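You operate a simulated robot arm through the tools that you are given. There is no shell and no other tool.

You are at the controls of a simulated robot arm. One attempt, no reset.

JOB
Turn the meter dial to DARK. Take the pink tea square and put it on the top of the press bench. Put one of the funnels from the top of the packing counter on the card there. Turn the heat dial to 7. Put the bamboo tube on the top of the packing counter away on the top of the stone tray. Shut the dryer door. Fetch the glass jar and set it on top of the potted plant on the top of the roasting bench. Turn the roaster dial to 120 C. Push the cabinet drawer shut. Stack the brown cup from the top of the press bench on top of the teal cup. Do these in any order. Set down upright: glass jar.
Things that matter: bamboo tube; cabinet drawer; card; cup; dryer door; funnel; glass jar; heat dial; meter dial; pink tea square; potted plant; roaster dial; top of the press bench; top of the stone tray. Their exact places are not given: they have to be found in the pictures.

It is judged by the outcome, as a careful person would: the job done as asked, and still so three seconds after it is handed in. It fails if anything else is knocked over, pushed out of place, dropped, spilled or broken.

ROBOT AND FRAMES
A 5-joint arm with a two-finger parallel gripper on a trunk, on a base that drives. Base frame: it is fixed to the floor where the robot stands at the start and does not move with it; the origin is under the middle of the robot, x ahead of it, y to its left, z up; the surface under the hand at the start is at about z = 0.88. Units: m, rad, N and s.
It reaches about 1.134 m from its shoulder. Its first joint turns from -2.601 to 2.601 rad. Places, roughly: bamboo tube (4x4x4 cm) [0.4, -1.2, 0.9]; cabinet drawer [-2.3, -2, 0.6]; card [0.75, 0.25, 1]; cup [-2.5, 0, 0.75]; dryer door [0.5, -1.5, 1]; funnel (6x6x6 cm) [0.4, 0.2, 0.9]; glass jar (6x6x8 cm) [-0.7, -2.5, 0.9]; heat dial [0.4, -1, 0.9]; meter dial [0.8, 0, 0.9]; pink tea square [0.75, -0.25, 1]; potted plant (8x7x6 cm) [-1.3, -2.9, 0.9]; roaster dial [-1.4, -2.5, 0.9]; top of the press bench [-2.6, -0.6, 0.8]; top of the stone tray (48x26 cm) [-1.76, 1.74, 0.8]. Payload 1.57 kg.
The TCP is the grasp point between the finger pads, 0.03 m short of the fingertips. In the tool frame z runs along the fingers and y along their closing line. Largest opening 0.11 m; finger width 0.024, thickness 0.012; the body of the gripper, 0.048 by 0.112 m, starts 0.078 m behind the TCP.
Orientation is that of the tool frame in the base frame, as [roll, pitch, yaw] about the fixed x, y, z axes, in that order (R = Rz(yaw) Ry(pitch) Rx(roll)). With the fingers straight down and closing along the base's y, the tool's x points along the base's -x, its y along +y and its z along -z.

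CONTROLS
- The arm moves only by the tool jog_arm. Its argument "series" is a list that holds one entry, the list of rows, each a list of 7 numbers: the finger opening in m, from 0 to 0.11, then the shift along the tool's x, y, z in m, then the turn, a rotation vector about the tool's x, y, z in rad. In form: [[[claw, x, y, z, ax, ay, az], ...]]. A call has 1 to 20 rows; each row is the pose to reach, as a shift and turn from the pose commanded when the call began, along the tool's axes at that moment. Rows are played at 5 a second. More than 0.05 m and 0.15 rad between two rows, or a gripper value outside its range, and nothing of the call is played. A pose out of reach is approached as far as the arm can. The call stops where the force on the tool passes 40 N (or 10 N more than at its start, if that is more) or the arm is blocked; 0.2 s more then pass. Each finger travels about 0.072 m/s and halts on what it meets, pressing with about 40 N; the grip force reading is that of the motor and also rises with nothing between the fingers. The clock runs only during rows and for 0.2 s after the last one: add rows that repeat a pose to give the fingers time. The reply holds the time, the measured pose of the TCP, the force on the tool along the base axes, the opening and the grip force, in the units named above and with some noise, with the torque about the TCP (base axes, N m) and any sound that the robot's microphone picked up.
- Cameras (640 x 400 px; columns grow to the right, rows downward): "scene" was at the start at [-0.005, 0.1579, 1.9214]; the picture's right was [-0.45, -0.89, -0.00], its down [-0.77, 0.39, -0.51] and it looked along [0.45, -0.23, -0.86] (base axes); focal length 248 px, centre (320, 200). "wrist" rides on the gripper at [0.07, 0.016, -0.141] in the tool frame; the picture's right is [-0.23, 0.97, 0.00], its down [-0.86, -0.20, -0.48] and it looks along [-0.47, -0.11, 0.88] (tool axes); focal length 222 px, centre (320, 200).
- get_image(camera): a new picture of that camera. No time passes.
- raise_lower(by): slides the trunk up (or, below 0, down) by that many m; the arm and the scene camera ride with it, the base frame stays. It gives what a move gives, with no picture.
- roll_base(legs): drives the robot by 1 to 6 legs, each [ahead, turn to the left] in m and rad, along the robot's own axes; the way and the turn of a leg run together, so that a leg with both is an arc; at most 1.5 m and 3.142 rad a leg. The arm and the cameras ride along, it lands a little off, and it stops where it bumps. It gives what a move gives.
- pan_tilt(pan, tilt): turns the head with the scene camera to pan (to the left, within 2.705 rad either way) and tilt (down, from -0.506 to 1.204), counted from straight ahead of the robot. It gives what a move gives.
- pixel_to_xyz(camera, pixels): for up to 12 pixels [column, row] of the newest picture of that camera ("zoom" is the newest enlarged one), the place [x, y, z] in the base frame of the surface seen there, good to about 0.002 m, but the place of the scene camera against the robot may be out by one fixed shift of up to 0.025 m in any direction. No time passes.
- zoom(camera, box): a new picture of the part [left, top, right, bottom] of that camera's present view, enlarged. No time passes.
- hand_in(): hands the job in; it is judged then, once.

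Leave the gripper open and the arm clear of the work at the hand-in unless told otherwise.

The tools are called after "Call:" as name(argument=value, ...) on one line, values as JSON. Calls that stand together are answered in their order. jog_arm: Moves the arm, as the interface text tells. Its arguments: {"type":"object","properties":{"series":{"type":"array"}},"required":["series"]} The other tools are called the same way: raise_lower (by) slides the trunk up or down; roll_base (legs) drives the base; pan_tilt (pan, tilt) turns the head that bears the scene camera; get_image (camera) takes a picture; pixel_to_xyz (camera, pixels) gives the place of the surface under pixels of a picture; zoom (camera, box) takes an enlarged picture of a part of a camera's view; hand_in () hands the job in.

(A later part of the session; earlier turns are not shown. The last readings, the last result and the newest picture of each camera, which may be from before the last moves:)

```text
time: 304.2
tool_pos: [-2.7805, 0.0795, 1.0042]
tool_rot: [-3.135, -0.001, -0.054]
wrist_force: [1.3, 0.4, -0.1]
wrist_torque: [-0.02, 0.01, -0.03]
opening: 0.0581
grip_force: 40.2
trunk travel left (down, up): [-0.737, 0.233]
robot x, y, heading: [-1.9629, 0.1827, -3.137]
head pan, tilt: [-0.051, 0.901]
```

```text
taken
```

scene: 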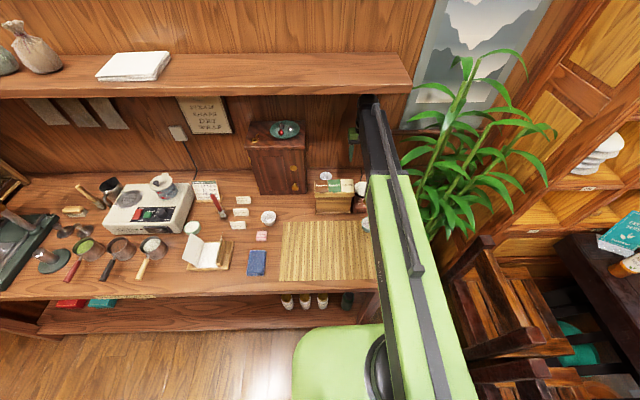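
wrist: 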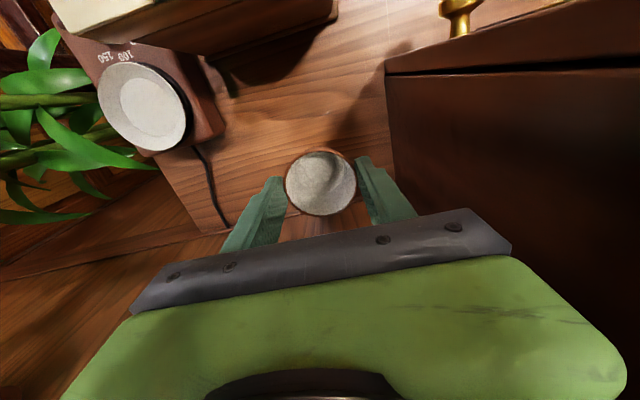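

Cup held and hanging upright. Retrace: right to y≈0.225, then forward to x≈-2.60.

Call:
jog_arm(series=[[[0.045, -0.003, -0.0364, 0, 0, 0, 0], [0.045, -0.006, -0.0728, 0, 0, 0, 0], [0.045, -0.009, -0.1092, 0, 0, 0, 0], [0.045, -0.0119, -0.1456, 0, 0, 0, 0], [0.045, 0.0281, -0.1478, 0, 0, 0, 0], [0.045, 0.0681, -0.1503, 0, 0, 0, 0], [0.045, 0.1081, -0.1528, 0, 0, 0, 0], [0.045, 0.1481, -0.1553, 0, 0, 0, 0], [0.045, 0.1731, -0.1573, 0, 0, 0, 0], [0.045, 0.1731, -0.1573, 0, 0, 0, 0]]])

Call:
get_image(camera="wrist")

```text
time: 306.4
tool_pos: [-2.5996, 0.23, 1.0024]
tool_rot: [-3.138, 0.0, -0.055]
wrist_force: [1.0, 0.8, 0.3]
wrist_torque: [0.0, 0.0, -0.02]
opening: 0.0583
grip_force: 39.7
out of reach, approached as far as the arm can: row 4, 7, 8, 9
trunk travel left (down, up): [-0.737, 0.233]
robot x, y, heading: [-1.9632, 0.1852, -3.142]
head pan, tilt: [-0.051, 0.901]
```

```text
taken
```

wrist: 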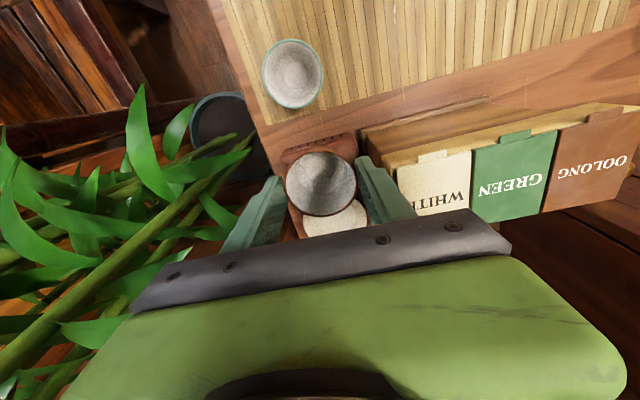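

Now back the base 0.077 m so that the hand comes over the teal cup with good reach.

Call:
roll_base(legs=[[-0.077, 0]])

Call:
get_image(camera="wrist")

```text
time: 307.4
tool_pos: [-2.5207, 0.2299, 1.0034]
tool_rot: [-3.138, 0.002, -0.053]
wrist_force: [-0.9, 0.2, -0.1]
wrist_torque: [0.03, 0.04, -0.02]
opening: 0.0581
grip_force: 39.7
trunk travel left (down, up): [-0.737, 0.233]
robot x, y, heading: [-1.8861, 0.1818, -3.14]
head pan, tilt: [-0.051, 0.901]
```

```text
taken
```

wrist: 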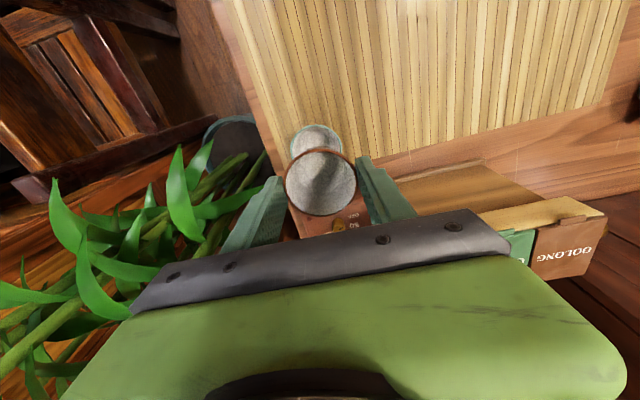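

Teal rim centre appears 5 px left of the cup's: shift +5.5 mm in y, then lower.

Call:
jog_arm(series=[[[0.045, -0.0008, -0.0056, 0, 0, 0, 0], [0.045, -0.0008, -0.0056, 0, 0, 0, 0]]])

Call:
raise_lower(by=-0.035)

Call:
get_image(camera="wrist")

Call:
zoom(camera="wrist", box=[260, 110, 380, 230])

```text
time: 308.0
tool_pos: [-2.5233, 0.2354, 1.0036]
tool_rot: [-3.136, 0.001, -0.055]
wrist_force: [-0.8, -0.9, -0.7]
wrist_torque: [0.0, 0.02, 0.0]
opening: 0.0581
grip_force: 40.5
trunk travel left (down, up): [-0.737, 0.233]
robot x, y, heading: [-1.886, 0.1858, -3.142]
head pan, tilt: [-0.051, 0.901]
```

```text
time: 308.8
tool_pos: [-2.5236, 0.2359, 0.9685]
tool_rot: [-3.137, -0.002, -0.053]
wrist_force: [0.2, 0.9, -0.1]
wrist_torque: [0.01, -0.04, 0.01]
opening: 0.0582
grip_force: 40.2
trunk travel left (down, up): [-0.702, 0.268]
robot x, y, heading: [-1.8853, 0.184, -3.139]
head pan, tilt: [-0.051, 0.901]
```

```text
taken
```

wrist: 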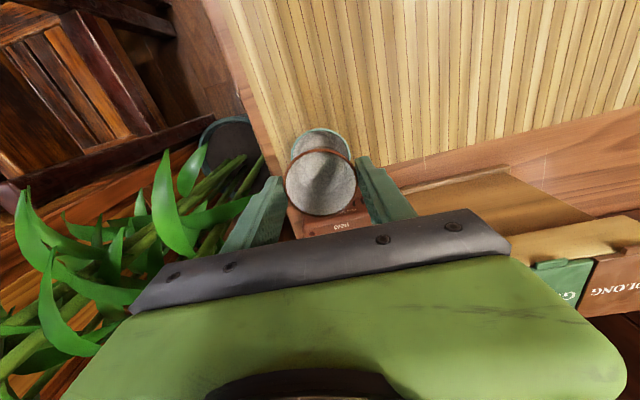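

```text
3.33 times, centred on (320, 170) of wrist
```

zoom: 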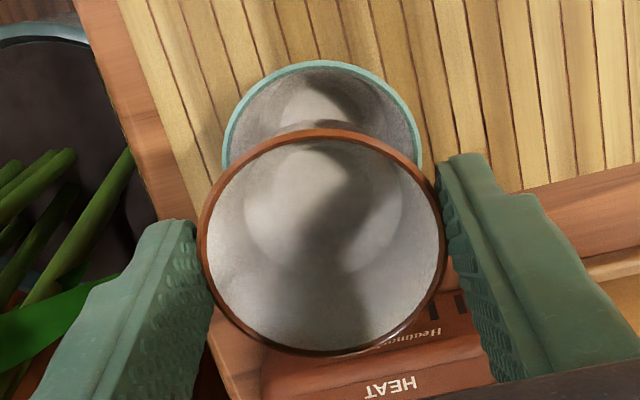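

I check the teal rim positions in this closer view.

Call:
pixel_to_xyz(camera="zoom", pixels=[[318, 64], [240, 105], [400, 105], [227, 150], [418, 150], [322, 130], [322, 352], [203, 240], [441, 240]])

```text
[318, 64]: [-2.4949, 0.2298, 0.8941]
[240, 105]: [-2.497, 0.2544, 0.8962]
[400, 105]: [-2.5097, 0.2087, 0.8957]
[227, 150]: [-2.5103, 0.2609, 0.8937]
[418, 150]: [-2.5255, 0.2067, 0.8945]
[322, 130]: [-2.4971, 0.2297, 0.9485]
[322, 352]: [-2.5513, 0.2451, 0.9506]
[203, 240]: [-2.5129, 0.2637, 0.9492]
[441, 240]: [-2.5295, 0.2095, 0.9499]
```

Brown centre ≈ (-2.523,0.237), teal ≈ (-2.520,0.2355): correct (+3,-1.5) mm and lower stepwise, watching the force.

Call:
jog_arm(series=[[[0.045, 0.0031, 0.0013, 0, 0, 0, 0], [0.045, 0.0031, 0.0013, 0, 0, 0, 0]]])

Call:
raise_lower(by=-0.012)

Call:
raise_lower(by=-0.008)

Call:
raise_lower(by=-0.006)

```text
time: 309.4
tool_pos: [-2.5187, 0.2325, 0.9686]
tool_rot: [-3.137, 0.0, -0.054]
wrist_force: [-0.1, 0.3, -0.4]
wrist_torque: [0.03, -0.01, -0.05]
opening: 0.0581
grip_force: 40.3
trunk travel left (down, up): [-0.702, 0.268]
robot x, y, heading: [-1.886, 0.1868, -3.141]
head pan, tilt: [-0.051, 0.901]
```

```text
time: 310.0
tool_pos: [-2.5189, 0.2335, 0.9559]
tool_rot: [-3.137, -0.001, -0.054]
wrist_force: [0.3, 0.1, 0.1]
wrist_torque: [0.02, 0.01, 0.02]
opening: 0.0581
grip_force: 39.9
trunk travel left (down, up): [-0.69, 0.28]
robot x, y, heading: [-1.8873, 0.1818, -3.136]
head pan, tilt: [-0.051, 0.901]
```

```text
time: 310.6
tool_pos: [-2.5198, 0.2341, 0.9492]
tool_rot: [-3.137, -0.001, -0.055]
wrist_force: [0.0, -0.1, -0.9]
wrist_torque: [-0.03, -0.03, 0.01]
opening: 0.0582
grip_force: 39.5
trunk travel left (down, up): [-0.682, 0.288]
robot x, y, heading: [-1.8904, 0.1815, -3.141]
head pan, tilt: [-0.051, 0.901]
```

```text
time: 311.1
tool_pos: [-2.5198, 0.233, 0.9421]
tool_rot: [-3.136, 0.0, -0.055]
wrist_force: [-0.3, -0.1, -0.5]
wrist_torque: [0.0, -0.04, 0.02]
opening: 0.0582
grip_force: 39.9
trunk travel left (down, up): [-0.676, 0.294]
robot x, y, heading: [-1.8859, 0.1835, -3.134]
head pan, tilt: [-0.051, 0.901]
```

The brown cup is entering the teal one. Continue in small steps.

Call:
raise_lower(by=-0.004)

Call:
raise_lower(by=-0.003)

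Call:
raise_lower(by=-0.002)

Call:
get_image(camera="wrist")

```text
time: 311.6
tool_pos: [-2.5188, 0.2329, 0.939]
tool_rot: [-3.138, 0.0, -0.057]
wrist_force: [0.6, -0.2, -1.9]
wrist_torque: [0.04, -0.02, -0.01]
opening: 0.0582
grip_force: 40.0
trunk travel left (down, up): [-0.672, 0.298]
robot x, y, heading: [-1.8866, 0.1828, -3.137]
head pan, tilt: [-0.051, 0.901]
```

```text
time: 312.2
tool_pos: [-2.5192, 0.2344, 0.9349]
tool_rot: [-3.137, -0.001, -0.054]
wrist_force: [0.4, -0.5, 0.1]
wrist_torque: [0.03, -0.02, 0.01]
opening: 0.0581
grip_force: 40.6
trunk travel left (down, up): [-0.669, 0.301]
robot x, y, heading: [-1.8866, 0.1835, -3.142]
head pan, tilt: [-0.051, 0.901]
```

```text
time: 312.7
tool_pos: [-2.5191, 0.2341, 0.9351]
tool_rot: [-3.136, 0.0, -0.053]
wrist_force: [-0.4, 1.9, 8.6]
wrist_torque: [0.09, 0.07, -0.01]
opening: 0.0577
grip_force: 39.2
trunk travel left (down, up): [-0.667, 0.303]
robot x, y, heading: [-1.8859, 0.1821, -3.135]
head pan, tilt: [-0.051, 0.901]
```

```text
taken
```

wrist: 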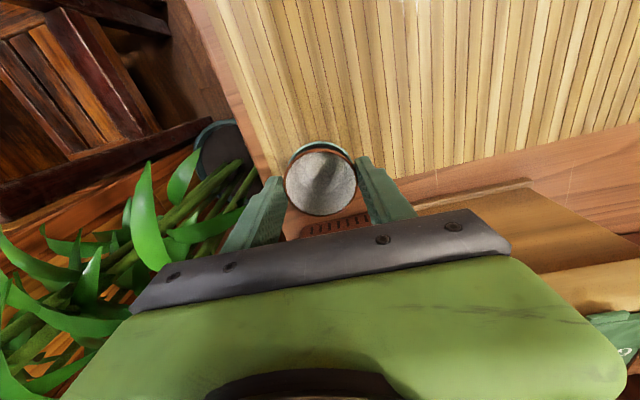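

Contact (8.6 N). Release slowly and rise.

Call:
jog_arm(series=[[[0.062, 0, 0, 0, 0, 0, 0], [0.068, 0, 0, 0, 0, 0, 0], [0.075, 0, 0, 0, 0, 0, 0], [0.08, 0, 0, 0, 0, 0, 0], [0.08, 0, 0, 0, 0, 0, 0]]])

Call:
raise_lower(by=0.09)

Call:
get_image(camera="wrist")

Call:
zoom(camera="wrist", box=[260, 80, 380, 200])

```text
time: 313.9
tool_pos: [-2.5199, 0.2327, 0.9335]
tool_rot: [-3.136, -0.002, -0.054]
wrist_force: [-0.5, 0.3, -1.2]
wrist_torque: [-0.01, 0.04, 0.02]
opening: 0.0799
grip_force: 0.0
trunk travel left (down, up): [-0.667, 0.303]
robot x, y, heading: [-1.8872, 0.1849, -3.135]
head pan, tilt: [-0.051, 0.901]
```

```text
time: 315.1
tool_pos: [-2.5197, 0.2345, 1.0224]
tool_rot: [-3.135, 0.0, -0.054]
wrist_force: [0.2, 0.1, -0.6]
wrist_torque: [0.0, 0.0, 0.01]
opening: 0.0798
grip_force: 0.1
trunk travel left (down, up): [-0.757, 0.213]
robot x, y, heading: [-1.89, 0.1858, -3.14]
head pan, tilt: [-0.051, 0.901]
```

```text
taken
```

wrist: 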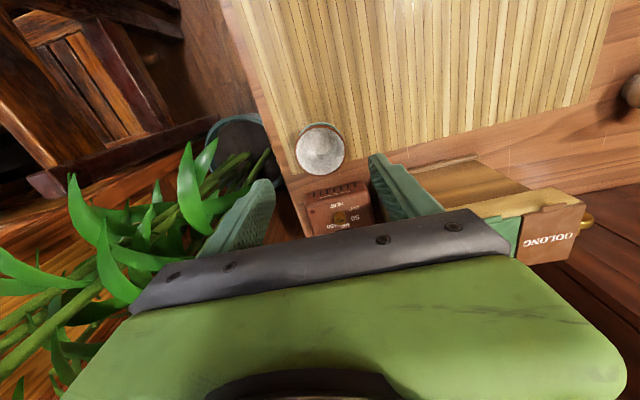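

```text
3.33 times, centred on (320, 140) of wrist
```

zoom: 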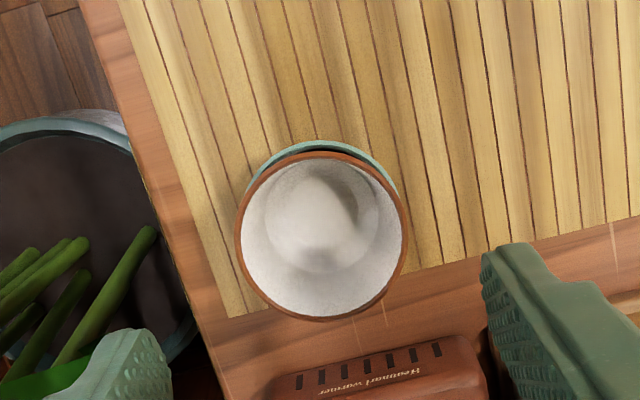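

Nested properly. Now raise, back up a bit and turn left to go along the bench to the cabinet.

Call:
raise_lower(by=0.2)

Call:
roll_base(legs=[[-0.12, 0], [0, 1.57]])

Call:
pan_tilt(pan=0.0, tilt=0.7)

Call:
get_image(camera="scene")

```text
time: 317.3
tool_pos: [-2.5192, 0.2321, 1.2238]
tool_rot: [-3.137, -0.001, -0.053]
wrist_force: [0.1, 0.1, 0.3]
wrist_torque: [-0.01, 0.0, 0.02]
opening: 0.0801
grip_force: 0.0
trunk travel left (down, up): [-0.957, 0.013]
robot x, y, heading: [-1.8865, 0.1855, -3.138]
head pan, tilt: [-0.051, 0.901]
```

```text
time: 322.5
tool_pos: [-1.7791, -0.454, 1.2233]
tool_rot: [-3.134, 0.001, 1.574]
wrist_force: [-0.5, -0.2, 0.7]
wrist_torque: [0.0, -0.02, 0.02]
opening: 0.0799
grip_force: 0.0
trunk travel left (down, up): [-0.957, 0.013]
robot x, y, heading: [-1.7221, 0.1819, -1.524]
head pan, tilt: [-0.051, 0.901]
```

```text
time: 323.2
tool_pos: [-1.7786, -0.4535, 1.2232]
tool_rot: [-3.134, 0.0, 1.576]
wrist_force: [-0.2, -0.8, 0.1]
wrist_torque: [-0.01, 0.06, 0.01]
opening: 0.0798
grip_force: 0.0
trunk travel left (down, up): [-0.957, 0.013]
robot x, y, heading: [-1.7269, 0.1792, -1.522]
head pan, tilt: [0.0, 0.7]
```

```text
taken
```

scene: 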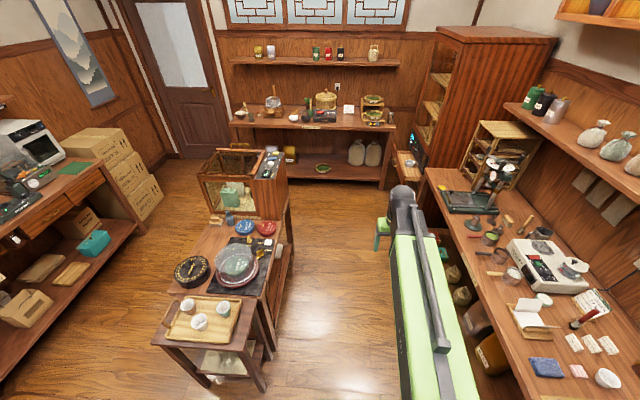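

I measure the drawer, cabinet front, middle table edge and roasting bench.

Call:
zoom(camera="scene", box=[370, 90, 470, 200])

Call:
pixel_to_xyz(camera="scene", pixels=[[397, 155], [402, 180], [420, 168], [415, 150], [410, 140], [430, 195], [290, 195], [285, 180], [268, 300], [395, 130], [232, 125], [240, 150]])

Call:
zoom(camera="scene", box=[225, 70, 405, 190])

```text
3.64 times, centred on (420, 145) of scene
```

zoom: 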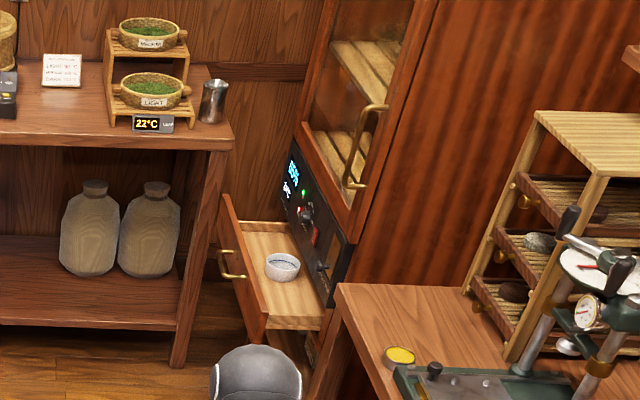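

```text
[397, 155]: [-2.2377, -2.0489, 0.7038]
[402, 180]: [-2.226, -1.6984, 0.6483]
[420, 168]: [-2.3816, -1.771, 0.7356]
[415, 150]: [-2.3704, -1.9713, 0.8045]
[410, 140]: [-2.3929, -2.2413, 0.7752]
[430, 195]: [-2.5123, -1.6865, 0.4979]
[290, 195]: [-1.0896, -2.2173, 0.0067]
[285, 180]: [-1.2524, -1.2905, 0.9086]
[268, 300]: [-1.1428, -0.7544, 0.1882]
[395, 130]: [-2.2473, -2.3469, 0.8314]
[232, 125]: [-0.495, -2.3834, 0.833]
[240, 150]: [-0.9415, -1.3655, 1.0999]
```

```text
3.33 times, centred on (315, 130) of scene
```

zoom: 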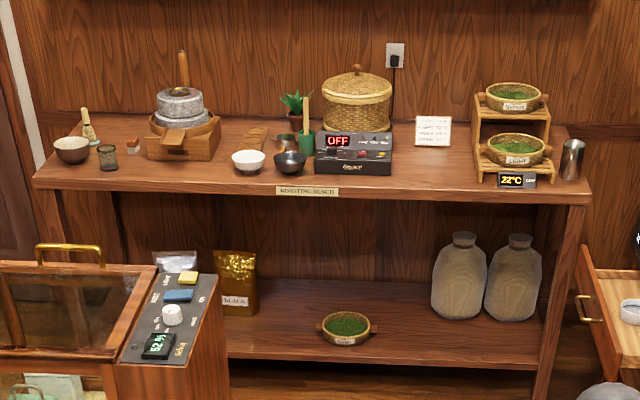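

The drawer front is at x≈-2.22 (y -1.70…-2.05, z ≈0.60–0.70), cabinet front at ≈-2.38. Drive ahead 1.9 m along the corridor.

Call:
roll_base(legs=[[1.2, -0.03]])

Call:
pan_tilt(pan=-0.1, tilt=0.8)

Call:
get_image(camera="scene")

```text
time: 329.4
tool_pos: [-1.7835, -1.6578, 1.2248]
tool_rot: [-3.137, -0.002, 1.526]
wrist_force: [0.4, -1.1, 0.1]
wrist_torque: [0.02, 0.04, 0.01]
opening: 0.0803
grip_force: 0.1
trunk travel left (down, up): [-0.957, 0.013]
robot x, y, heading: [-1.694, -1.0235, -1.571]
head pan, tilt: [0.0, 0.7]
```

```text
time: 330.0
tool_pos: [-1.7841, -1.6575, 1.224]
tool_rot: [-3.137, -0.002, 1.526]
wrist_force: [0.9, 1.1, 0.1]
wrist_torque: [0.02, 0.01, -0.02]
opening: 0.0799
grip_force: 0.0
trunk travel left (down, up): [-0.957, 0.013]
robot x, y, heading: [-1.6952, -1.0235, -1.575]
head pan, tilt: [-0.099, 0.799]
```

```text
taken
```

scene: 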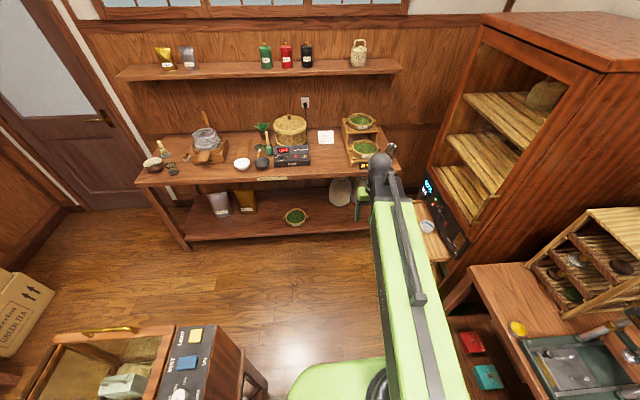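

Call:
pixel_to_xyz(camera="scene", pixels=[[240, 345], [265, 388], [205, 330], [180, 330], [60, 340], [270, 395], [440, 260], [425, 205], [455, 250], [300, 180], [145, 185], [398, 215]])

Call:
zoom(camera="scene", box=[130, 90, 420, 230])

```text
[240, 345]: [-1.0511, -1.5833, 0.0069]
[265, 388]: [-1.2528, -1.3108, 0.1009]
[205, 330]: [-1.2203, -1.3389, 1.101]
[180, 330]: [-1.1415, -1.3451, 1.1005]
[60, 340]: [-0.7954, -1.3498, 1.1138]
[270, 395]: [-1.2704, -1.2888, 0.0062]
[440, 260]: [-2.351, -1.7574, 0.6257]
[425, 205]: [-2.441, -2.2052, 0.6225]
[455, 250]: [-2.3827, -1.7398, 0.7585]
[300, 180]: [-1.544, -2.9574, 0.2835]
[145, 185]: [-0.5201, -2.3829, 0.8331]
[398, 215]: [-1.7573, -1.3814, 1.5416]
```

```text
2.21 times, centred on (275, 160) of scene
```

zoom: 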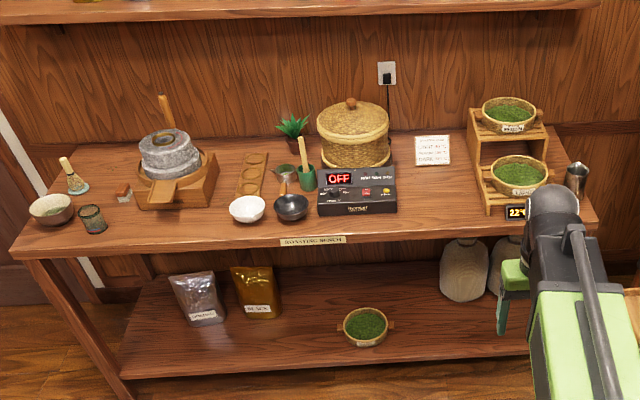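

Open floor lies south of y≈-1.4. I turn left 0.2, drive 0.72, then turn to face the cabinet (-x).

Call:
roll_base(legs=[[0, 0.2], [0.72, 0], [0, -1.77]])

Call:
pan_tilt(pan=0.3, tilt=0.9)

Call:
get_image(camera="scene")

```text
time: 339.0
tool_pos: [-2.1809, -1.6581, 1.2237]
tool_rot: [-3.135, -0.001, -0.035]
wrist_force: [-0.2, -0.2, 0.8]
wrist_torque: [0.04, -0.04, 0.03]
opening: 0.0798
grip_force: 0.1
trunk travel left (down, up): [-0.957, 0.013]
robot x, y, heading: [-1.5471, -1.6975, -3.123]
head pan, tilt: [-0.099, 0.799]
```

```text
time: 339.9
tool_pos: [-2.1806, -1.6557, 1.2234]
tool_rot: [-3.136, 0.001, -0.036]
wrist_force: [-0.4, -0.7, -0.9]
wrist_torque: [0.04, -0.02, -0.01]
opening: 0.0801
grip_force: 0.0
trunk travel left (down, up): [-0.957, 0.013]
robot x, y, heading: [-1.545, -1.6953, -3.119]
head pan, tilt: [0.3, 0.901]
```

```text
taken
```

scene: 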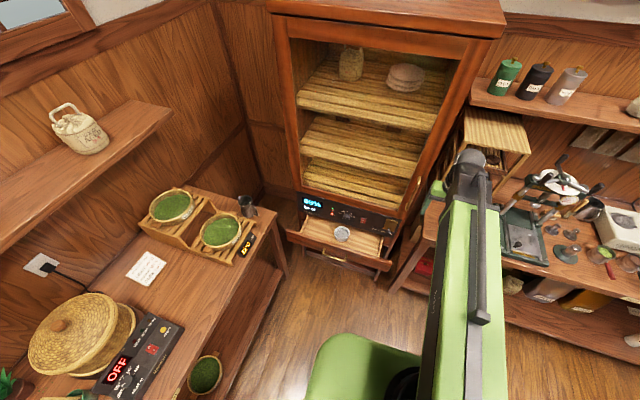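

Good view of the drawer. Zoom and measure.

Call:
zoom(camera="scene", box=[280, 180, 420, 290])

Call:
pixel_to_xyz(camera="zoom", pixels=[[40, 200], [395, 295], [230, 250], [220, 285], [60, 240], [380, 320], [110, 105], [420, 210], [100, 150], [400, 260], [230, 200], [240, 180]])

```text
3.64 times, centred on (350, 235) of scene
```

zoom: 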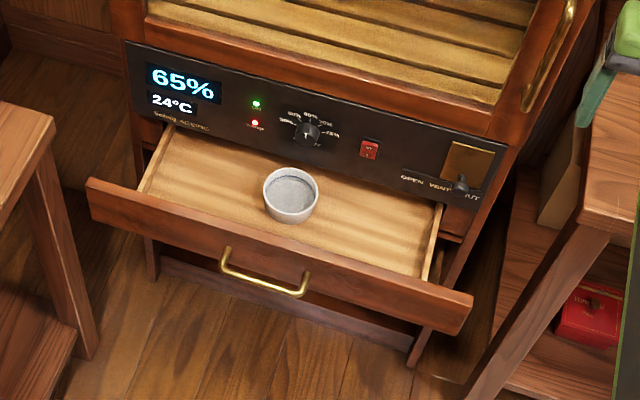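

```text
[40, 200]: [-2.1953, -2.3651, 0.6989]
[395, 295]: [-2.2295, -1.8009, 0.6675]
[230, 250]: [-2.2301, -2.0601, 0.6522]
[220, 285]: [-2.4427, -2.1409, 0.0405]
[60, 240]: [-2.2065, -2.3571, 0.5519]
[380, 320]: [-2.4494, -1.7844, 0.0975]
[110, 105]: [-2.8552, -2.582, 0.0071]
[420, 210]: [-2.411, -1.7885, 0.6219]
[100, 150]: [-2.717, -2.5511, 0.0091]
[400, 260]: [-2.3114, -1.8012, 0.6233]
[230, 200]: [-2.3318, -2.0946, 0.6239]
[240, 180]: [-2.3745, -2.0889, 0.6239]
```

Drawer front face ≈ -2.213 (true), centre y≈-2.0, top z≈0.70. Back up 0.1, move the hand in front of it, close the fingers and lean.

Call:
roll_base(legs=[[-0.1, 0]])

Call:
jog_arm(series=[[[0.06, -0.0039, 0.0453, 0, 0, 0, -0.047], [0.04, -0.0079, 0.0906, 0, 0, 0, -0.094], [0.02, -0.0118, 0.136, 0, 0, 0, -0.141], [0.0, -0.0158, 0.1813, 0, 0, 0, -0.188], [0.0, -0.0197, 0.2266, 0, 0, 0, -0.235], [0.0, -0.0237, 0.2719, 0, 0, 0, -0.282], [0.0, -0.0276, 0.3172, 0, 0, 0, -0.33], [0.0, -0.0276, 0.3172, 0, 0, 0, -0.33]]])

Call:
jog_arm(series=[[[0.0, 0, 0, 0, 0, -0.1, 0], [0.0, 0, 0, 0, 0, -0.2, 0], [0.0, 0, 0, 0, 0, -0.3, 0], [0.0, 0, 0, 0, 0, -0.4, 0], [0.0, 0, 0, 0, 0, -0.4, 0]]])

```text
time: 341.0
tool_pos: [-2.0766, -1.6522, 1.2243]
tool_rot: [-3.137, 0.004, -0.036]
wrist_force: [-0.3, -0.1, -0.6]
wrist_torque: [0.02, 0.04, 0.05]
opening: 0.0799
grip_force: 0.1
trunk travel left (down, up): [-0.957, 0.013]
robot x, y, heading: [-1.4447, -1.6939, -3.122]
head pan, tilt: [0.3, 0.901]
```

```text
time: 342.8
tool_pos: [-2.1198, -1.9689, 1.2238]
tool_rot: [-3.136, -0.002, 0.292]
wrist_force: [0.8, 0.1, 0.1]
wrist_torque: [0.0, 0.01, -0.01]
opening: 0.0
grip_force: 20.6
out of reach, approached as far as the arm can: row 1, 2
trunk travel left (down, up): [-0.957, 0.013]
robot x, y, heading: [-1.4405, -1.6924, -3.119]
head pan, tilt: [0.3, 0.901]
```

```text
time: 344.0
tool_pos: [-2.1201, -1.9697, 1.2427]
tool_rot: [-3.137, 0.401, 0.297]
wrist_force: [0.2, -0.1, 0.1]
wrist_torque: [-0.04, 0.01, 0.0]
opening: 0.0001
grip_force: 21.4
out of reach, approached as far as the arm can: row 2, 3, 4, 5
trunk travel left (down, up): [-0.957, 0.013]
robot x, y, heading: [-1.4504, -1.6926, -3.122]
head pan, tilt: [0.3, 0.901]
```

Call:
raise_lower(by=-0.45)

Call:
get_image(camera="wrist")

Call:
get_image(camera="scene")

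```text
refused: -0.45 is not a number from -0.4 to 0.4
```

```text
taken
```

wrist: 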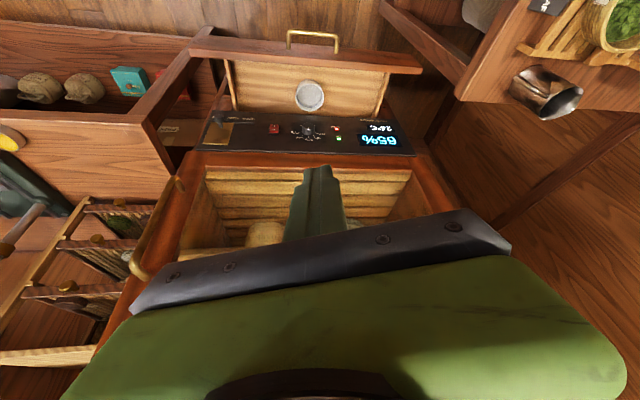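

```text
taken
```

scene: 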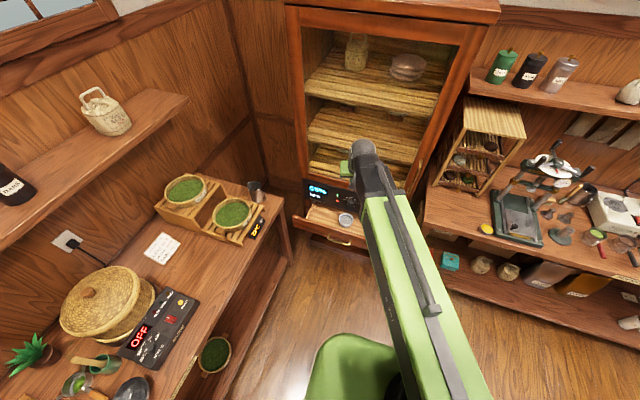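

I measure the drawer front and panel from the wrist, then lower 0.4.

Call:
pixel_to_xyz(camera="wrist", pixels=[[195, 45], [415, 68], [310, 53], [310, 48], [292, 38], [335, 42], [280, 118], [210, 130], [380, 138], [310, 95]])

Call:
raise_lower(by=-0.4)

Call:
get_image(camera="wrist")

```text
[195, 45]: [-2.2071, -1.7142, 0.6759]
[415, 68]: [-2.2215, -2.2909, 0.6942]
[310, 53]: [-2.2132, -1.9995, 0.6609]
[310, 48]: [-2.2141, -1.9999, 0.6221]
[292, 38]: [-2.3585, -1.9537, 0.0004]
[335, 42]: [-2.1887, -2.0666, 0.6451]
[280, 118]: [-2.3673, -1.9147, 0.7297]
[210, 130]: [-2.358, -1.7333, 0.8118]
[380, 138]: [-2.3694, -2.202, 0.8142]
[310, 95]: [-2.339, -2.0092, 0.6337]
```

```text
time: 347.9
tool_pos: [-2.1174, -1.9698, 0.8419]
tool_rot: [-3.136, 0.397, 0.294]
wrist_force: [-0.2, 0.2, -0.5]
wrist_torque: [-0.02, -0.02, -0.01]
opening: 0.0
grip_force: 21.4
trunk travel left (down, up): [-0.557, 0.413]
robot x, y, heading: [-1.4486, -1.6909, -3.12]
head pan, tilt: [0.3, 0.901]
```

```text
taken
```

wrist: 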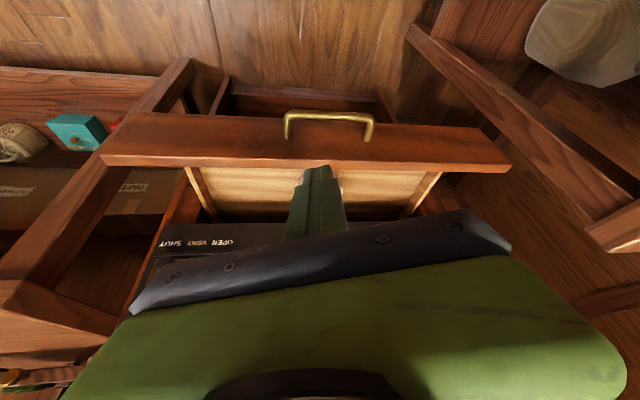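

Panel face at x=-2.214, cabinet face ≈-2.36; the handle occupies y -1.94…-2.07. I shift to y≈-1.89 to miss the handle, then lower 0.142.

Call:
jog_arm(series=[[[0.0, 0.0107, -0.0383, -0.0045, 0.0207, 0, 0.0494], [0.0, 0.0214, -0.0766, -0.009, 0.0414, 0, 0.0987], [0.0, 0.0214, -0.0766, -0.009, 0.0414, 0, 0.0987]]])

Call:
raise_lower(by=-0.142)

Call:
get_image(camera="wrist")

```text
time: 348.7
tool_pos: [-2.1202, -1.887, 0.8407]
tool_rot: [-3.136, 0.398, 0.189]
wrist_force: [1.4, 0.0, 1.2]
wrist_torque: [-0.01, 0.01, -0.03]
opening: 0.0001
grip_force: 21.8
trunk travel left (down, up): [-0.557, 0.413]
robot x, y, heading: [-1.4407, -1.6902, -3.123]
head pan, tilt: [0.3, 0.901]
```

```text
time: 350.3
tool_pos: [-2.1189, -1.8873, 0.7003]
tool_rot: [-3.135, 0.399, 0.19]
wrist_force: [-0.2, 0.3, 0.5]
wrist_torque: [0.01, -0.02, 0.03]
opening: 0.0
grip_force: 21.6
trunk travel left (down, up): [-0.415, 0.555]
robot x, y, heading: [-1.4437, -1.6943, -3.124]
head pan, tilt: [0.3, 0.901]
```

```text
taken
```

wrist: 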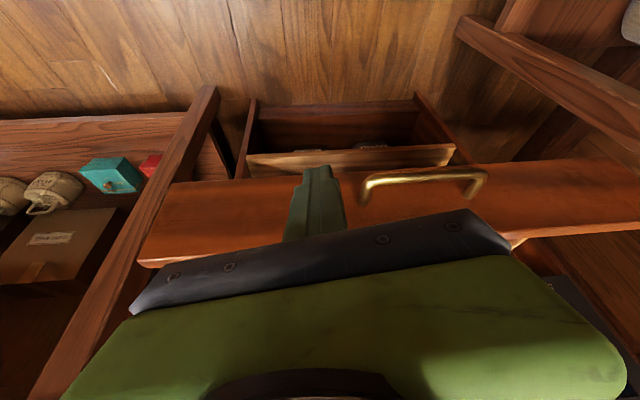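

Push in -x until it is home.

Call:
jog_arm(series=[[[0.0, -0.0362, -0.0076, 0.0153, 0.003, 0, 0.008], [0.0, -0.0724, -0.0151, 0.0305, 0.006, 0, 0.016], [0.0, -0.0996, -0.0208, 0.042, 0.009, 0, 0.022], [0.0, -0.1177, -0.0246, 0.0496, 0.011, 0, 0.027], [0.0, -0.1358, -0.0284, 0.0572, 0.013, 0, 0.031], [0.0, -0.1539, -0.0321, 0.0649, 0.015, 0, 0.035], [0.0, -0.172, -0.0359, 0.0725, 0.0175, 0, 0.0415], [0.0, -0.181, -0.0378, 0.0763, 0.0175, 0, 0.0415], [0.0, -0.19, -0.0397, 0.0801, 0.0175, 0, 0.0415]]])

Call:
get_image(camera="wrist")

Call:
get_image(camera="scene")

```text
time: 352.3
tool_pos: [-2.3324, -1.8868, 0.7001]
tool_rot: [-3.136, 0.398, 0.143]
wrist_force: [-0.2, -0.6, -0.2]
wrist_torque: [0.0, 0.02, 0.02]
opening: 0.0
grip_force: 21.4
trunk travel left (down, up): [-0.415, 0.555]
robot x, y, heading: [-1.4454, -1.6921, -3.121]
head pan, tilt: [0.3, 0.901]
```

```text
taken
```

wrist: 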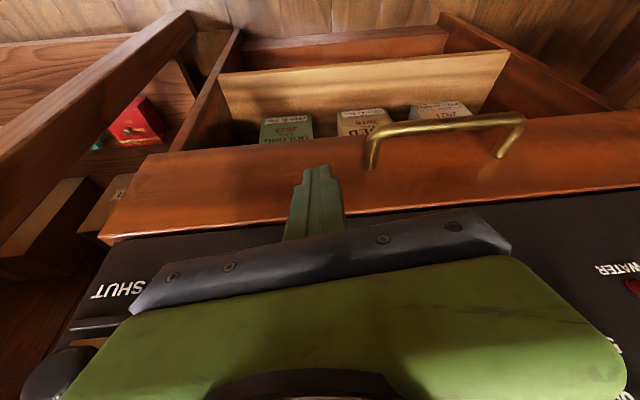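

```text
taken
```

scene: 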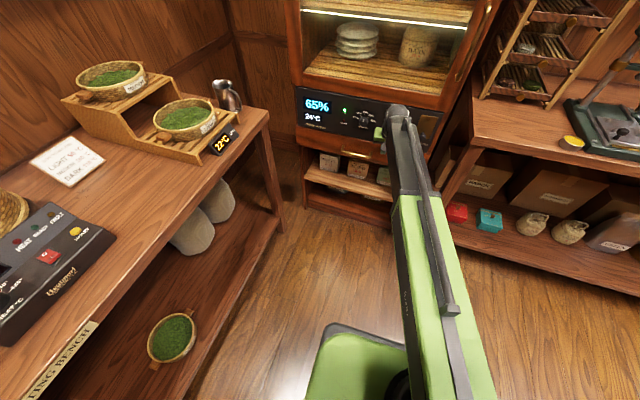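

It moved in with little force. Continue pushing a little until a firm stop.

Call:
pixel_to_xyz(camera="wrist", pixels=[[220, 190], [420, 180], [200, 222], [200, 250], [450, 210]])

Call:
jog_arm(series=[[[0.0, -0.0091, -0.0014, 0.0038, 0, 0, 0], [0.0, -0.0181, -0.0028, 0.0077, 0, 0, 0], [0.0, -0.0272, -0.0043, 0.0115, 0, 0, 0], [0.0, -0.0362, -0.0057, 0.0154, 0, 0, 0]]])

Call:
get_image(camera="wrist")

Call:
pixel_to_xyz(camera="wrist", pixels=[[220, 190], [420, 180], [200, 222], [200, 250]])

```text
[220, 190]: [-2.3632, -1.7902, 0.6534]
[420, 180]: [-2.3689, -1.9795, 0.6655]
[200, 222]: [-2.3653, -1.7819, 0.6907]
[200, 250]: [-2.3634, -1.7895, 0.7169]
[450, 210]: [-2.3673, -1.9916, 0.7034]
```

```text
time: 353.0
tool_pos: [-2.3431, -1.8874, 0.6997]
tool_rot: [-3.14, 0.382, 0.142]
wrist_force: [7.9, 0.4, 5.1]
wrist_torque: [0.04, -0.11, -0.05]
opening: 0.0
grip_force: 21.1
trunk travel left (down, up): [-0.415, 0.555]
robot x, y, heading: [-1.4481, -1.6922, -3.121]
head pan, tilt: [0.3, 0.901]
stopped in row 3: the force on the tool passed its limit at 50 N (the readings are from after the stop); the commanded pose is now the measured one
```

```text
taken
```

wrist: 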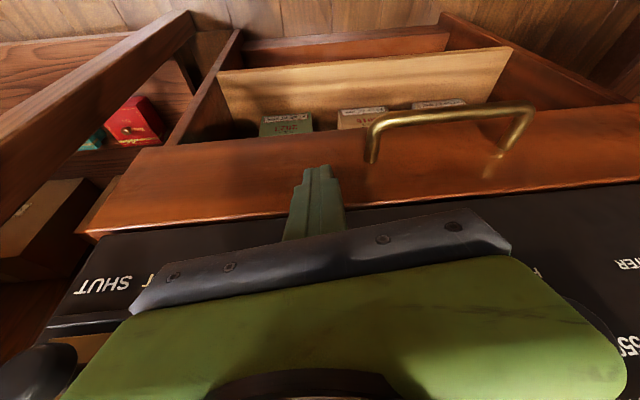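

```text
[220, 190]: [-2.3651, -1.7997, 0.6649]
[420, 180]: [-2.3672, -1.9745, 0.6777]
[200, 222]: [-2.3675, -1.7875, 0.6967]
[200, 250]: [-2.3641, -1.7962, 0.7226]
```

The drawer is flush (panel -2.366, cabinet -2.364) and firm. Retreat, raise and untilt.

Call:
jog_arm(series=[[[0.0, 0.0345, 0.0053, -0.0139, 0, 0, 0], [0.0, 0.0689, 0.0106, -0.0277, 0, 0, 0], [0.0, 0.1034, 0.0159, -0.0416, 0, 0, 0], [0.0, 0.1378, 0.0212, -0.0554, 0, 0, 0]]])

Call:
raise_lower(by=0.3)

Call:
raise_lower(by=0.24)

Call:
jog_arm(series=[[[0.03, 0, 0, 0, 0, 0.1, 0], [0.06, 0, 0, 0, 0, 0.2, 0], [0.08, 0, 0, 0, 0, 0.3, 0], [0.08, 0, 0, 0, 0, 0.382, 0], [0.08, 0, 0, 0, 0, 0.382, 0]]])

Call:
pan_tilt(pan=1.2, tilt=0.9)

Call:
get_image(camera="scene")

```text
time: 354.0
tool_pos: [-2.1949, -1.8885, 0.6985]
tool_rot: [-3.137, 0.382, 0.141]
wrist_force: [0.1, 0.1, 0.5]
wrist_torque: [0.03, -0.02, 0.0]
opening: 0.0
grip_force: 21.5
trunk travel left (down, up): [-0.415, 0.555]
robot x, y, heading: [-1.4497, -1.6943, -3.122]
head pan, tilt: [0.3, 0.901]
```

```text
time: 357.0
tool_pos: [-2.1943, -1.8881, 0.9994]
tool_rot: [-3.137, 0.383, 0.141]
wrist_force: [0.0, 0.3, 0.3]
wrist_torque: [0.01, 0.0, 0.02]
opening: 0.0002
grip_force: 21.4
trunk travel left (down, up): [-0.715, 0.255]
robot x, y, heading: [-1.4434, -1.692, -3.124]
head pan, tilt: [0.3, 0.901]
```

```text
time: 359.5
tool_pos: [-2.1933, -1.8891, 1.2387]
tool_rot: [-3.135, 0.382, 0.142]
wrist_force: [0.3, 0.5, -0.3]
wrist_torque: [-0.02, 0.01, 0.01]
opening: 0.0001
grip_force: 21.0
trunk travel left (down, up): [-0.955, 0.015]
robot x, y, heading: [-1.4459, -1.6913, -3.125]
head pan, tilt: [0.3, 0.901]
```

```text
time: 360.7
tool_pos: [-2.1927, -1.8887, 1.2215]
tool_rot: [-3.137, -0.002, 0.14]
wrist_force: [-0.9, 0.2, 0.2]
wrist_torque: [0.0, -0.01, 0.01]
opening: 0.0801
grip_force: 0.0
out of reach, approached as far as the arm can: row 1, 2, 3, 4, 5
trunk travel left (down, up): [-0.955, 0.015]
robot x, y, heading: [-1.4426, -1.6918, -3.121]
head pan, tilt: [0.3, 0.901]
```

```text
time: 361.9
tool_pos: [-2.1928, -1.8868, 1.2218]
tool_rot: [-3.139, -0.001, 0.142]
wrist_force: [-0.3, 0.0, 0.0]
wrist_torque: [-0.04, 0.0, 0.0]
opening: 0.0802
grip_force: 0.0
trunk travel left (down, up): [-0.955, 0.015]
robot x, y, heading: [-1.4444, -1.696, -3.119]
head pan, tilt: [1.201, 0.901]
```

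```text
taken
```

scene: 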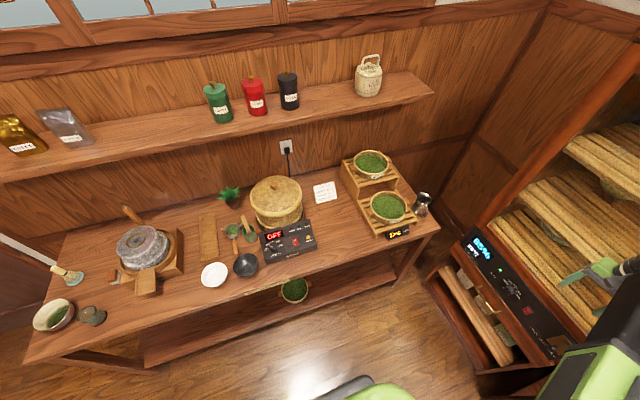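

Good view of the roasting bench. Zoom on the roaster, plant and jar.

Call:
zoom(camera="scene", box=[250, 215, 330, 265])

Call:
zoom(camera="scene", box=[205, 175, 285, 235])

Call:
zoom(camera="scene", box=[30, 260, 130, 340])

```text
8.00 times, centred on (290, 240) of scene
```

zoom: 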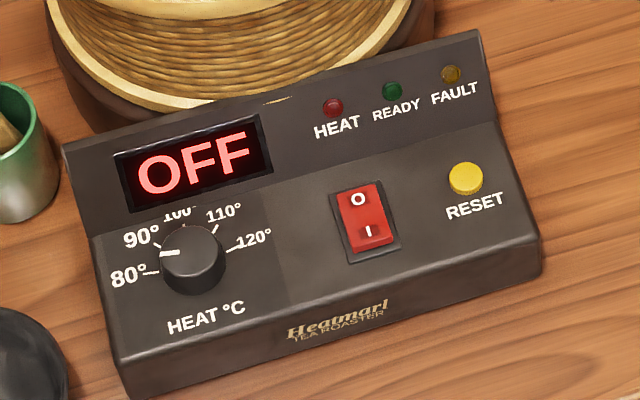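

```text
6.67 times, centred on (245, 205) of scene
```

zoom: 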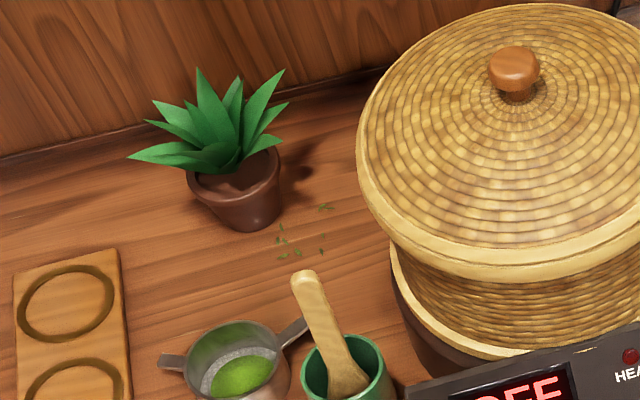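

```text
5.00 times, centred on (80, 300) of scene
```

zoom: 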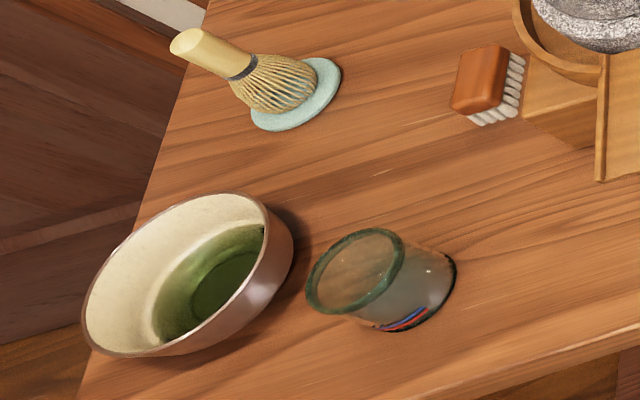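

Call:
zoom(camera="scene", box=[250, 215, 330, 265])

Call:
pixel_to_xyz(camera="zoom", pixels=[[192, 248], [165, 253], [200, 260], [150, 272], [157, 244], [182, 225], [212, 232], [228, 248], [260, 330], [185, 300], [330, 190], [120, 60]])

Call:
zoom(camera="scene", box=[205, 175, 285, 235])

Call:
pixel_to_xyz(camera="zoom", pixels=[[235, 170], [190, 185], [282, 155], [250, 220], [200, 75], [135, 155], [283, 75], [215, 130], [520, 60], [365, 170], [345, 280], [240, 340]])

Call:
zoom(camera="scene", box=[30, 260, 130, 340])

Call:
pixel_to_xyz(camera="zoom", pixels=[[312, 285], [400, 250], [350, 235], [350, 310], [430, 270], [450, 260], [400, 325], [260, 200], [290, 250], [485, 80], [500, 330]])

```text
8.00 times, centred on (290, 240) of scene
```

zoom: 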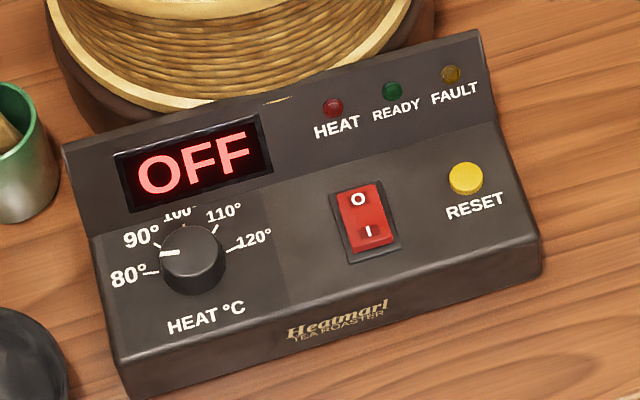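

```text
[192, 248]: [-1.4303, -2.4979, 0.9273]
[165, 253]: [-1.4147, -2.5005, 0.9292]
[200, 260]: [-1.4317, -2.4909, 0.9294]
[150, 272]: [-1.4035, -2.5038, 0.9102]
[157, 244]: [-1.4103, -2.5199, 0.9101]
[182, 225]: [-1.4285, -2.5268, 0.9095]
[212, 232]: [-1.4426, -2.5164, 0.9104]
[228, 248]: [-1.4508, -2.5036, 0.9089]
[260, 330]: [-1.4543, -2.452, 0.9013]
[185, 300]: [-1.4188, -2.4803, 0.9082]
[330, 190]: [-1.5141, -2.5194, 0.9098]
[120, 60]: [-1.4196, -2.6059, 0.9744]
```

```text
6.67 times, centred on (245, 205) of scene
```

zoom: 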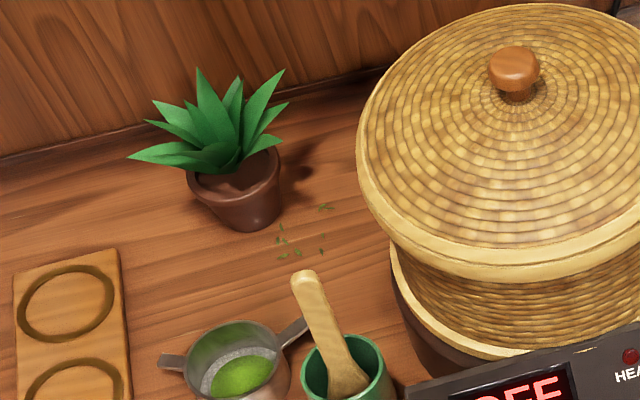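

```text
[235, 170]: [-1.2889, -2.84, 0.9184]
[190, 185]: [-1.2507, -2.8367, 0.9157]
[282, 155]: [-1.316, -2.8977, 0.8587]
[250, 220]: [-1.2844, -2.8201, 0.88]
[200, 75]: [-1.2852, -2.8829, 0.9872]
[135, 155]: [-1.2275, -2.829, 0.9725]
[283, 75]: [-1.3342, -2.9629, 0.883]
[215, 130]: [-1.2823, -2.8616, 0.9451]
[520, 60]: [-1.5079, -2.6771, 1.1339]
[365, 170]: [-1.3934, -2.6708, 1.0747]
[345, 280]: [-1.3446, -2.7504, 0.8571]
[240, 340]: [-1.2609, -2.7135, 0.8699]
```

```text
5.00 times, centred on (80, 300) of scene
```

zoom: 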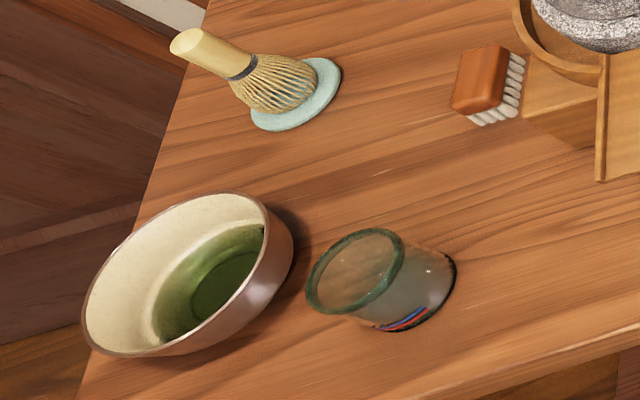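

```text
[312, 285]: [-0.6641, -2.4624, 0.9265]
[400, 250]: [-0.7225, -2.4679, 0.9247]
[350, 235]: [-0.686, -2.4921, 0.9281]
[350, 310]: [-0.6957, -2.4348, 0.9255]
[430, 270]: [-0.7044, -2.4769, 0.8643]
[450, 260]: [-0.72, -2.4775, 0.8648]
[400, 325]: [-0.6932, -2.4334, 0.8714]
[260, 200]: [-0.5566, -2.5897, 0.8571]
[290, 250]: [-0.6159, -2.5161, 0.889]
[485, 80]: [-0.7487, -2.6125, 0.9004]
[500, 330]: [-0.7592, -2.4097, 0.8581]
```

Roaster dial: centre ≈ (-1.410,-2.508) true, pointer at 80; 120 is 180° clockwise. Jar ≈ (-0.675,-2.468); plant ≈ (-1.266,-2.867). I retract the arm and turn left to face the bench.

Call:
jog_arm(series=[[[0.06, 0.0457, -0.0059, 0, 0, 0, 0], [0.05, 0.0913, -0.0119, 0, 0, 0, 0], [0.05, 0.137, -0.0178, 0, 0, 0, 0], [0.05, 0.137, -0.0178, 0, 0, 0, 0]]])

Call:
roll_base(legs=[[0, 1.55]])

Call:
pan_tilt(pan=0.0, tilt=0.9)

Call:
get_image(camera="scene")

Call:
get_image(camera="wrist")

```text
time: 362.9
tool_pos: [-2.0595, -1.8548, 1.2212]
tool_rot: [-3.139, 0.0, 0.141]
wrist_force: [-0.4, -0.1, 0.1]
wrist_torque: [0.0, -0.03, -0.01]
opening: 0.05
grip_force: 0.0
trunk travel left (down, up): [-0.955, 0.015]
robot x, y, heading: [-1.4435, -1.691, -3.118]
head pan, tilt: [1.201, 0.901]
```

```text
time: 367.1
tool_pos: [-1.2791, -2.304, 1.2236]
tool_rot: [-3.138, 0.0, 1.725]
wrist_force: [-0.6, 0.5, 0.6]
wrist_torque: [-0.02, -0.12, -0.01]
opening: 0.0501
grip_force: 0.1
trunk travel left (down, up): [-0.955, 0.015]
robot x, y, heading: [-1.3987, -1.6936, -1.558]
head pan, tilt: [1.201, 0.901]
```

```text
time: 368.5
tool_pos: [-1.2736, -2.3078, 1.222]
tool_rot: [-3.136, 0.0, 1.725]
wrist_force: [0.5, 0.0, -1.2]
wrist_torque: [-0.05, 0.0, 0.0]
opening: 0.0497
grip_force: 0.0
trunk travel left (down, up): [-0.955, 0.015]
robot x, y, heading: [-1.3961, -1.6907, -1.555]
head pan, tilt: [0.0, 0.901]
```

```text
taken
```

scene: 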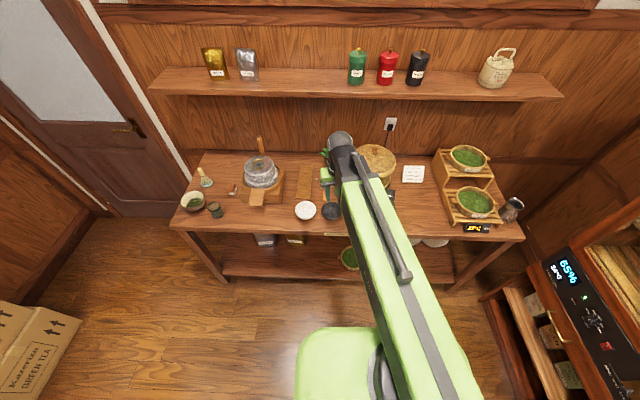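

```text
taken
```

wrist: 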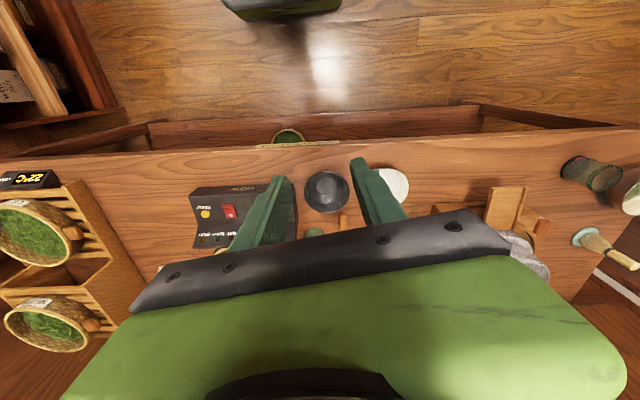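

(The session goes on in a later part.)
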